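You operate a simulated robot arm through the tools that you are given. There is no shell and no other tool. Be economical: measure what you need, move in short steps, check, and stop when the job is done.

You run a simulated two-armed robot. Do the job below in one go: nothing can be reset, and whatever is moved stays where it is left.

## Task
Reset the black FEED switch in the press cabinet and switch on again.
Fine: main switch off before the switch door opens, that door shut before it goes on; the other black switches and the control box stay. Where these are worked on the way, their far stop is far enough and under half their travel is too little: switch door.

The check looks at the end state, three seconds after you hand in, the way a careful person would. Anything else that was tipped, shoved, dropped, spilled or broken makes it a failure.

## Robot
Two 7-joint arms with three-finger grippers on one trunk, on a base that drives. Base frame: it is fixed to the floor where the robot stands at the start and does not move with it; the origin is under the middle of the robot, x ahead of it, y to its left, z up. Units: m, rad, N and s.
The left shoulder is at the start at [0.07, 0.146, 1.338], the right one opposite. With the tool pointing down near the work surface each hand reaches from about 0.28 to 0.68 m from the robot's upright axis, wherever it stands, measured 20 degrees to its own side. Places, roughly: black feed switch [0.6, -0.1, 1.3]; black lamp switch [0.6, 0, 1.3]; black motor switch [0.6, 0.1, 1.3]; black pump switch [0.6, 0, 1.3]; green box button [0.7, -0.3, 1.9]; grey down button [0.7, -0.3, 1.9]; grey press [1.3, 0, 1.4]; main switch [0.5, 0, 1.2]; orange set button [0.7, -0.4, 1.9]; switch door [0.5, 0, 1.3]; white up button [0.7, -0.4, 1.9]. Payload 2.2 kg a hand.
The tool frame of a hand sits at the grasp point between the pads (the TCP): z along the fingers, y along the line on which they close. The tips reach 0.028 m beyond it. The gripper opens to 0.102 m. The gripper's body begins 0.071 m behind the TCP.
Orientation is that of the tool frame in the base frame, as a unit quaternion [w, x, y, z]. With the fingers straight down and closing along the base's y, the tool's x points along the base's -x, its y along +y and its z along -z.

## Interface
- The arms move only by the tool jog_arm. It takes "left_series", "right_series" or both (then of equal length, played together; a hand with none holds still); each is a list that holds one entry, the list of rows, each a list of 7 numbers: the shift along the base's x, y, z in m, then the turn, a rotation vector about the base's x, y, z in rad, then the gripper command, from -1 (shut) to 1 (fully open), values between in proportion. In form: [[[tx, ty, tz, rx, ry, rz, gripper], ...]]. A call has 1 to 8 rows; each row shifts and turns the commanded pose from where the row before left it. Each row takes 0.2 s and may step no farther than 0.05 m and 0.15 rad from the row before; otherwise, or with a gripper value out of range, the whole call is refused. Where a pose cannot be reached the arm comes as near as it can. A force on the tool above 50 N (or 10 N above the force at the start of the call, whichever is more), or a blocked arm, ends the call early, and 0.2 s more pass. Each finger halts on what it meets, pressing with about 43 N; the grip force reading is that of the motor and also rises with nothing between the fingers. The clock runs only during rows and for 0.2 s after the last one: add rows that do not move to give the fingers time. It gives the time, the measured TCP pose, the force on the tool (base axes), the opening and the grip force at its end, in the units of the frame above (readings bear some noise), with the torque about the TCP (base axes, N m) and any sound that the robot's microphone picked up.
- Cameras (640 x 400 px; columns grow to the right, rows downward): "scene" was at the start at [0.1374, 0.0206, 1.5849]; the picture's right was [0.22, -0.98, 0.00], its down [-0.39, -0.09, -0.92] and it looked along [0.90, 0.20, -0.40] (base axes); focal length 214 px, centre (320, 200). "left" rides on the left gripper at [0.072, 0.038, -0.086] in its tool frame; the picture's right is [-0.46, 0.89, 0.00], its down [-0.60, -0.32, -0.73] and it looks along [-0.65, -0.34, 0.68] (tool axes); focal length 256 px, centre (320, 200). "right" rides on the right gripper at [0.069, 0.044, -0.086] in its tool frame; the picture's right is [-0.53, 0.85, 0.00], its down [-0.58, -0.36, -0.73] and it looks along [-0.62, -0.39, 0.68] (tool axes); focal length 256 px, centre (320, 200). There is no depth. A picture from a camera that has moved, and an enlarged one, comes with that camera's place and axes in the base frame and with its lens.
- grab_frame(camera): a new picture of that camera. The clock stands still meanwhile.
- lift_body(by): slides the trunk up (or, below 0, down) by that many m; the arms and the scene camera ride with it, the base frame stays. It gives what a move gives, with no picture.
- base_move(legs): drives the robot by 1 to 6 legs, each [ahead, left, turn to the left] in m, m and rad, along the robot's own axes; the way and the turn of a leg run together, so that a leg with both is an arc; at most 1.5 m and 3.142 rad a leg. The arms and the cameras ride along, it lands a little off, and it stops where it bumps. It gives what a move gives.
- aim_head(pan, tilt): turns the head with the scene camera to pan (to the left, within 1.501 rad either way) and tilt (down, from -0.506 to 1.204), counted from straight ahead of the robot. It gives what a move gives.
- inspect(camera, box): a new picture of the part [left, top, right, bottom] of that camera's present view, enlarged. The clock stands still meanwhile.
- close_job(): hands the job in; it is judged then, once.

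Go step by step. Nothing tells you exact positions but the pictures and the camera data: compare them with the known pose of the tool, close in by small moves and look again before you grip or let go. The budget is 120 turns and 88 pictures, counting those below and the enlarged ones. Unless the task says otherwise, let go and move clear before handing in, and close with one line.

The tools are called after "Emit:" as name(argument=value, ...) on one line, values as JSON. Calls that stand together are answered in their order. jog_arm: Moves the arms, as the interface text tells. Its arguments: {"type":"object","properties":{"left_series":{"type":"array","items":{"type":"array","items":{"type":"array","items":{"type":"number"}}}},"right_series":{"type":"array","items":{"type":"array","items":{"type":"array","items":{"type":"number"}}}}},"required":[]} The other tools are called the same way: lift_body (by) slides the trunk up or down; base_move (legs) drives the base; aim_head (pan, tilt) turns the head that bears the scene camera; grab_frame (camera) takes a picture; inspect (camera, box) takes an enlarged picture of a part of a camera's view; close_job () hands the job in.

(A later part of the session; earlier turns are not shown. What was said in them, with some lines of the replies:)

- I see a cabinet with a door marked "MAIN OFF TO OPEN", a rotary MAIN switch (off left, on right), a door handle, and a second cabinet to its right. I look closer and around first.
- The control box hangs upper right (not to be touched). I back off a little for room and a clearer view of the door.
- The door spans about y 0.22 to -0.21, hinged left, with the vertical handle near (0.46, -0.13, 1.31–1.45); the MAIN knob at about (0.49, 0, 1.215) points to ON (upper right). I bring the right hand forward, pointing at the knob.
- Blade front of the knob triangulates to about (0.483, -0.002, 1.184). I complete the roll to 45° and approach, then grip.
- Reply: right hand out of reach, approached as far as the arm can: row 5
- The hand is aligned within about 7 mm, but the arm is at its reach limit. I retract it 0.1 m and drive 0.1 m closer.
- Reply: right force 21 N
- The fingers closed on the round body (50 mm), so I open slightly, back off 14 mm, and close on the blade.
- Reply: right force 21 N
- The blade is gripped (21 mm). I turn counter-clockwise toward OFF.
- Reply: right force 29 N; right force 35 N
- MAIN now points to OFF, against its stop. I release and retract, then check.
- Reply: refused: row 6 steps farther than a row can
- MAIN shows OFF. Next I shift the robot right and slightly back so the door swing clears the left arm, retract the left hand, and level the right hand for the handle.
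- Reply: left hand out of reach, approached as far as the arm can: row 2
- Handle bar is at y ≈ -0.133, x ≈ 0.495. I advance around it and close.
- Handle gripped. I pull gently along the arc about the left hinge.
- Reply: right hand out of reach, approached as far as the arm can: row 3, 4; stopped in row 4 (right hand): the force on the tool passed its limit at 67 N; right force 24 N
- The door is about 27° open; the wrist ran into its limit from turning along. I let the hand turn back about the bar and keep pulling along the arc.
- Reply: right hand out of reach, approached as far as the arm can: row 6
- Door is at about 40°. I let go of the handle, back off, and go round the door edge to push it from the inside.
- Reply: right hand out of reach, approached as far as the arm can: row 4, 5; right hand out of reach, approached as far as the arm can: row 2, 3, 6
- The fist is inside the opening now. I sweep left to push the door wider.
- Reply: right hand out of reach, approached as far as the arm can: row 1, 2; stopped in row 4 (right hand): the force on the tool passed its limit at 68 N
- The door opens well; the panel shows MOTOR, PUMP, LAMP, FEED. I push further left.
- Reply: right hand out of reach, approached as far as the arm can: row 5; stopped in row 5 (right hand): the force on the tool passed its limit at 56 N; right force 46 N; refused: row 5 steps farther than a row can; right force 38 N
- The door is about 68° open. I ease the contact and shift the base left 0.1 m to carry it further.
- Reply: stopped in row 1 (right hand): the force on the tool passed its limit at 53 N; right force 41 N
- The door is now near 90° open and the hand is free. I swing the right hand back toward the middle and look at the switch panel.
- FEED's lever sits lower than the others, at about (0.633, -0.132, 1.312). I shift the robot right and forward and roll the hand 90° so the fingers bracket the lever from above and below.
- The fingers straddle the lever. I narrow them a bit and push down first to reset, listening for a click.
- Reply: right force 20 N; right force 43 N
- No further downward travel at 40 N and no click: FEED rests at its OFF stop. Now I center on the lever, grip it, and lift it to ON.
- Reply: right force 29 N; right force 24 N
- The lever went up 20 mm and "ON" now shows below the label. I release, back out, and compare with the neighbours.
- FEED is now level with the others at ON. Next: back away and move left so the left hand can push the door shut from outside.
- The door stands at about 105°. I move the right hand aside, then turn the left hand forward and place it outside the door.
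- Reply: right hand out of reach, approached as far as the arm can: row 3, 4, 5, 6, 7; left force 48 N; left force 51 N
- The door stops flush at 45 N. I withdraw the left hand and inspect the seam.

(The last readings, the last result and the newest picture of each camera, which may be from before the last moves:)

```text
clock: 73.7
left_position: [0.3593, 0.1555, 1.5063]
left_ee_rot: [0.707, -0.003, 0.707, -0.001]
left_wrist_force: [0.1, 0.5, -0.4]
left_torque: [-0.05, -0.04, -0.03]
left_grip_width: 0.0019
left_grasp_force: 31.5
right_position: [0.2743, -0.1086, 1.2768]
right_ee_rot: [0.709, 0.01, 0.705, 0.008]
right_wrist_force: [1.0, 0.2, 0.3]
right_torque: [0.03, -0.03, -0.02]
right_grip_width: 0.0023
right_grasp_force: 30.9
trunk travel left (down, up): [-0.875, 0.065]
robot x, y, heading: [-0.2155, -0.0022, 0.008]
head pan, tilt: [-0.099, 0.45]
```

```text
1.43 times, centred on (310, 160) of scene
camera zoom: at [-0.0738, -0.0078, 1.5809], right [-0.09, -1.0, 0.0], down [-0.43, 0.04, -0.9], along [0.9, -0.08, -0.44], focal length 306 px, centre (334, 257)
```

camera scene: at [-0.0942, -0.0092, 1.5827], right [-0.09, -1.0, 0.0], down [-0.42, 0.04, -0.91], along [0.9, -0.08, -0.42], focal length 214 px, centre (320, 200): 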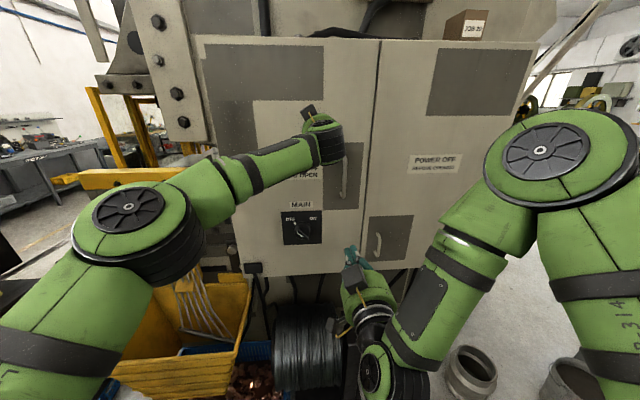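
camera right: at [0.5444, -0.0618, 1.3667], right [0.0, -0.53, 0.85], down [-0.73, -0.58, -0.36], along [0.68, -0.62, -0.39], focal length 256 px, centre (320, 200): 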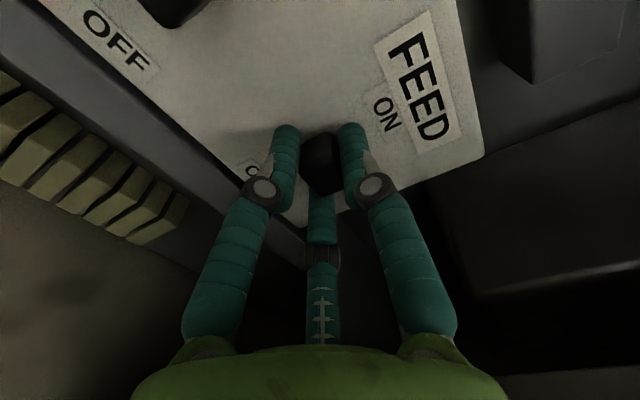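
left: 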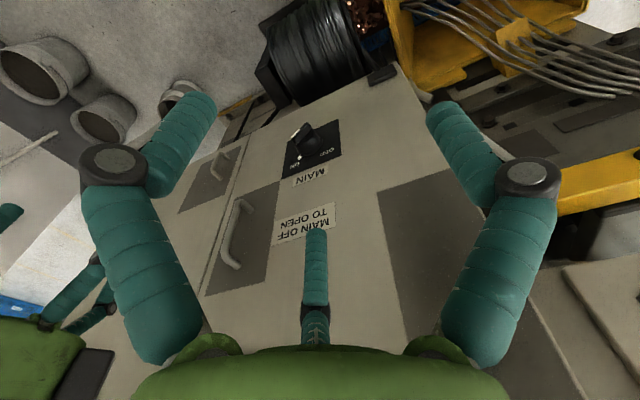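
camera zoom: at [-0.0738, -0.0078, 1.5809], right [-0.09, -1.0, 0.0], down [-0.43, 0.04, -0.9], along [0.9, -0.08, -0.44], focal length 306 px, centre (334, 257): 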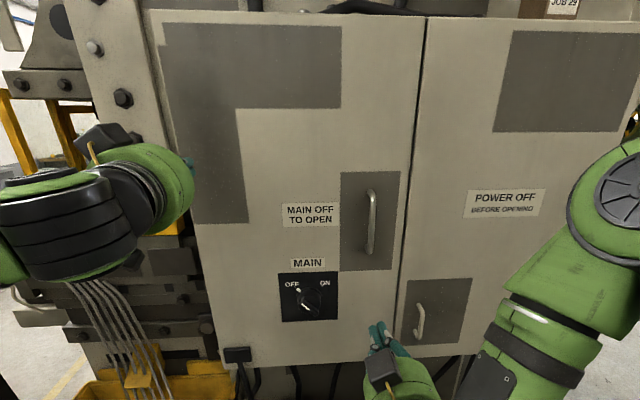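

The door is shut. Now I bring the right hand back to the MAIN knob, rolled to match its OFF orientation.

Emit:
base_move(legs=[[0.06, 0, 0]])

Emit:
jog_arm(right_series=[[[0.005, 0.0177, -0.0157, -0.131, 0, 0, 0.4], [0.005, 0.0177, -0.0157, -0.131, 0, 0, 0.4], [0.011, 0.0177, -0.0157, -0.131, 0, 0, 0.4], [0.011, 0.0177, -0.0157, -0.131, 0, 0, 0.4], [0.011, 0.0177, -0.0157, -0.131, 0, 0, 0.4], [0.011, 0.0177, -0.0157, -0.131, 0, 0, 0.4], [0, 0, 0, 0, 0, 0, 0.4]]])

Emit:
grab_frame(camera="right")

Emit:
inspect(camera="scene", box=[240, 170, 400, 270])

```text
clock: 74.7
left_position: [0.3998, 0.1508, 1.5152]
left_ee_rot: [0.712, -0.002, 0.702, 0.0]
left_wrist_force: [-0.9, 0.1, 0.2]
left_torque: [0.0, 0.03, -0.04]
left_grip_width: 0.002
left_grasp_force: 31.2
right_position: [0.3181, -0.1127, 1.2813]
right_ee_rot: [0.712, 0.011, 0.702, 0.009]
right_wrist_force: [-0.4, 0.4, 0.5]
right_torque: [-0.01, 0.01, -0.02]
right_grip_width: 0.0021
right_grasp_force: 31.1
trunk travel left (down, up): [-0.875, 0.065]
robot x, y, heading: [-0.1584, -0.0051, 0.006]
head pan, tilt: [-0.099, 0.45]
```

```text
clock: 76.3
left_position: [0.4156, 0.1536, 1.5097]
left_ee_rot: [0.708, -0.002, 0.706, 0.0]
left_wrist_force: [0.2, -0.1, 0.4]
left_torque: [-0.03, 0.0, 0.0]
left_grip_width: 0.002
left_grasp_force: 31.2
right_position: [0.3838, -0.0073, 1.1818]
right_ee_rot: [0.659, -0.263, 0.655, -0.26]
right_wrist_force: [-0.2, 0.1, 1.1]
right_torque: [-0.01, -0.01, 0.0]
right_grip_width: 0.0713
right_grasp_force: 0.0
trunk travel left (down, up): [-0.875, 0.065]
robot x, y, heading: [-0.1602, -0.003, 0.006]
head pan, tilt: [-0.099, 0.45]
```

```text
31 pictures are left
camera right: at [0.2984, -0.0221, 1.1006], right [0.0, 0.98, -0.2], down [-0.74, 0.13, 0.67], along [0.68, 0.14, 0.72], focal length 256 px, centre (320, 200)
```

right: 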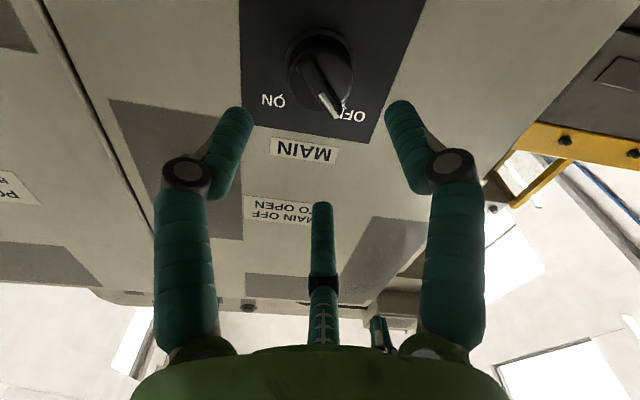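

```text
4.00 times, centred on (320, 220) of scene
camera zoom: at [-0.0183, -0.0107, 1.581], right [-0.09, -1.0, 0.0], down [-0.43, 0.04, -0.9], along [0.9, -0.08, -0.44], focal length 858 px, centre (320, 120)
```

zoom: 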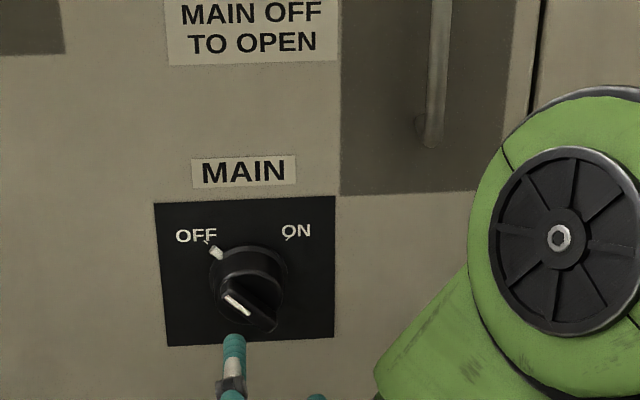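

Emit:
jog_arm(right_series=[[[0.03, 0.001, 0, 0, 0, 0, 0.4], [0.03, 0.001, 0, 0, 0, 0, 0.4], [0.022, 0, 0, 0, 0, 0, 0.4], [0, 0, 0, 0, 0, 0, 0.4], [0, 0, 0, 0, 0, 0, -1], [0, 0, 0, 0, 0, 0, -1], [0, 0, 0, 0, 0, 0, -1]]])

Emit:
grab_frame(camera="right")

```text
clock: 77.9
left_position: [0.4109, 0.1491, 1.5113]
left_ee_rot: [0.709, -0.001, 0.705, 0.001]
left_wrist_force: [0.4, 0.1, -0.9]
left_torque: [0.03, 0.02, 0.0]
left_grip_width: 0.0022
left_grasp_force: 31.5
right_position: [0.464, -0.0073, 1.1872]
right_ee_rot: [0.663, -0.257, 0.652, -0.263]
right_wrist_force: [5.5, -11.1, 23.4]
right_torque: [0.04, 0.9, -1.51]
right_grip_width: 0.0213
right_grasp_force: 45.6
trunk travel left (down, up): [-0.875, 0.065]
robot x, y, heading: [-0.1592, -0.0006, 0.011]
head pan, tilt: [-0.099, 0.45]
```

```text
29 pictures are left
camera right: at [0.3794, -0.0222, 1.1047], right [0.01, 0.98, -0.19], down [-0.74, 0.13, 0.66], along [0.67, 0.13, 0.73], focal length 256 px, centre (320, 200)
```

right: 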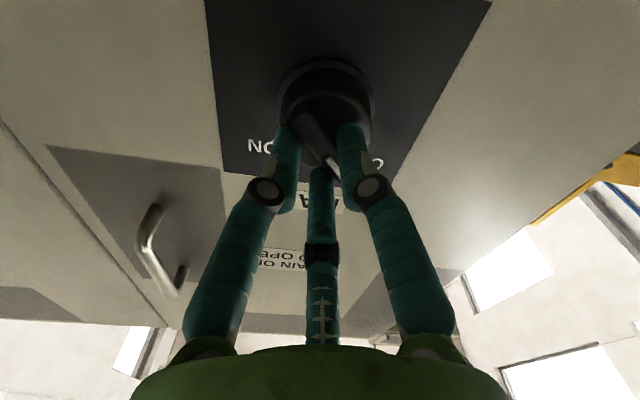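

Blade gripped; I turn clockwise to ON.

Emit:
jog_arm(right_series=[[[0, 0, 0.002, 0.13, 0, 0, -1], [0, 0, 0.001, 0.13, 0, 0, -1], [0, 0, 0, 0.13, 0, 0, -1], [0, 0, 0, 0.13, 0, 0, -1], [0, 0, 0, 0.13, 0, 0, -1], [0, 0, 0, 0.13, 0, 0, -1]]])

Emit:
jog_arm(right_series=[[[0, 0, 0, 0.13, 0, 0, -1], [0, 0, 0, 0.13, 0, 0, -1], [0, 0, 0, 0.13, 0, 0, -1], [0, 0, 0, 0.13, 0, 0, -1], [0, 0, 0, 0.13, 0, 0, -1], [0, 0, 0, 0.13, 0, 0, -1], [0, 0, 0, 0.08, 0, 0, -1]]])

Emit:
inspect(camera="scene", box=[240, 170, 400, 270])

```text
clock: 79.3
left_position: [0.4108, 0.146, 1.5108]
left_ee_rot: [0.709, -0.002, 0.705, 0.003]
left_wrist_force: [0.4, 0.8, 0.3]
left_torque: [0.01, 0.0, 0.04]
left_grip_width: 0.0022
left_grasp_force: 31.5
right_position: [0.4646, -0.0079, 1.1852]
right_ee_rot: [0.709, 0.012, 0.705, 0.008]
right_wrist_force: [-4.1, -16.6, -1.7]
right_torque: [-0.05, -1.74, -0.66]
right_grip_width: 0.0215
right_grasp_force: 45.1
trunk travel left (down, up): [-0.875, 0.065]
robot x, y, heading: [-0.1592, -0.0022, 0.008]
head pan, tilt: [-0.099, 0.45]
```

```text
clock: 80.9
left_position: [0.4131, 0.1481, 1.5106]
left_ee_rot: [0.708, -0.002, 0.706, 0.002]
left_wrist_force: [0.0, -0.7, -0.1]
left_torque: [-0.01, 0.01, -0.01]
left_grip_width: 0.0019
left_grasp_force: 31.2
right_position: [0.4637, -0.0086, 1.1816]
right_ee_rot: [0.639, 0.305, 0.641, 0.297]
right_wrist_force: [-12.8, -15.2, -18.4]
right_torque: [-1.89, 0.52, -0.18]
right_grip_width: 0.0227
right_grasp_force: 44.8
trunk travel left (down, up): [-0.875, 0.065]
robot x, y, heading: [-0.1603, -0.0039, 0.008]
head pan, tilt: [-0.099, 0.45]
```

```text
4.00 times, centred on (320, 220) of scene
camera zoom: at [-0.0196, -0.016, 1.581], right [-0.09, -1.0, 0.0], down [-0.43, 0.04, -0.9], along [0.9, -0.08, -0.44], focal length 858 px, centre (320, 120)
```

zoom: 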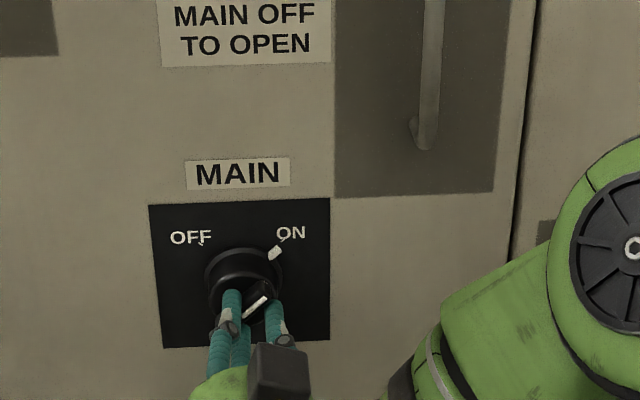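

MAIN points to ON against its stop. I release, back off with both hands and check.

Emit:
jog_arm(right_series=[[[0, 0, 0, -0.05, 0, 0, -1], [0, 0, 0, 0, 0, 0, 0.4], [0, 0, 0, 0, 0, 0, 0.4], [0, 0, 0, 0, 0, 0, 0.4], [-0.04, 0, 0, 0, 0, 0, 0.4], [-0.04, 0, 0, 0, 0, 0, 0.4], [-0.04, 0, 0, 0, 0, 0, 0.4]]])

Emit:
base_move(legs=[[-0.2, 0, 0]])

Emit:
grab_frame(camera="scene")

Emit:
inspect(camera="scene", box=[190, 60, 450, 290])

```text
clock: 82.5
left_position: [0.4113, 0.1529, 1.5092]
left_ee_rot: [0.708, -0.002, 0.706, 0.0]
left_wrist_force: [0.2, 0.2, 0.3]
left_torque: [0.03, -0.01, 0.02]
left_grip_width: 0.0022
left_grasp_force: 31.3
right_position: [0.343, -0.0052, 1.1854]
right_ee_rot: [0.649, 0.287, 0.645, 0.284]
right_wrist_force: [-0.3, -0.1, -0.3]
right_torque: [0.01, -0.02, -0.03]
right_grip_width: 0.0715
right_grasp_force: 0.1
trunk travel left (down, up): [-0.875, 0.065]
robot x, y, heading: [-0.1616, -0.0006, 0.017]
head pan, tilt: [-0.099, 0.45]
```

```text
clock: 84.1
left_position: [0.2205, 0.1503, 1.5067]
left_ee_rot: [0.707, -0.001, 0.707, -0.001]
left_wrist_force: [0.3, 0.8, 0.1]
left_torque: [0.0, -0.04, 0.0]
left_grip_width: 0.0023
left_grasp_force: 31.0
right_position: [0.1485, -0.0068, 1.1835]
right_ee_rot: [0.648, 0.288, 0.646, 0.283]
right_wrist_force: [-0.2, -0.9, -0.1]
right_torque: [0.01, 0.0, 0.01]
right_grip_width: 0.0712
right_grasp_force: 0.1
trunk travel left (down, up): [-0.875, 0.065]
robot x, y, heading: [-0.3557, -0.0054, 0.003]
head pan, tilt: [-0.099, 0.45]
```

```text
27 pictures are left
camera scene: at [-0.2126, -0.0124, 1.5805], right [-0.09, -1.0, 0.0], down [-0.44, 0.04, -0.9], along [0.89, -0.08, -0.44], focal length 214 px, centre (320, 200)
```

scene: 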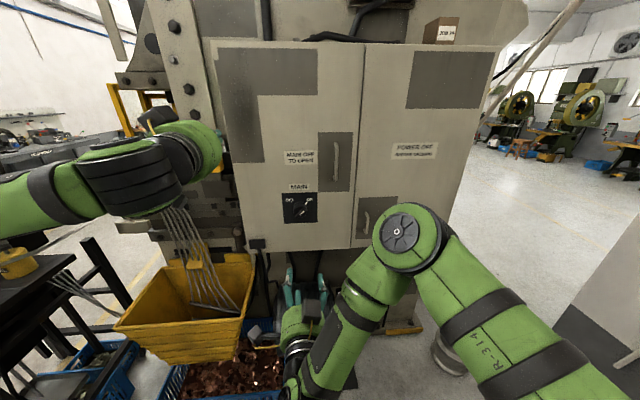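

```text
1.74 times, centred on (320, 175) of scene
camera zoom: at [-0.2126, -0.0124, 1.5805], right [-0.09, -1.0, 0.0], down [-0.44, 0.04, -0.9], along [0.89, -0.08, -0.44], focal length 373 px, centre (320, 244)
```

zoom: 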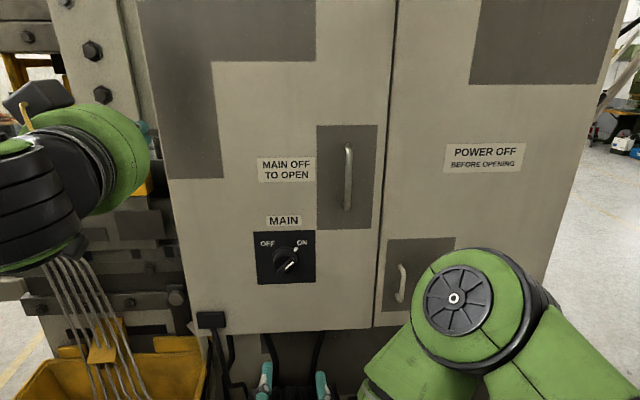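

MAIN is at ON, the door is flush, FEED was left at ON, and both hands are clear.

Emit:
close_job()

```text
The job is handed in.
```

I turned MAIN off and opened the switch door. I pushed FEED down against its stop, then lifted it to ON, level with the other switches. With the door shut flush, I turned MAIN back to ON; I did not touch the other black switches or the control box.
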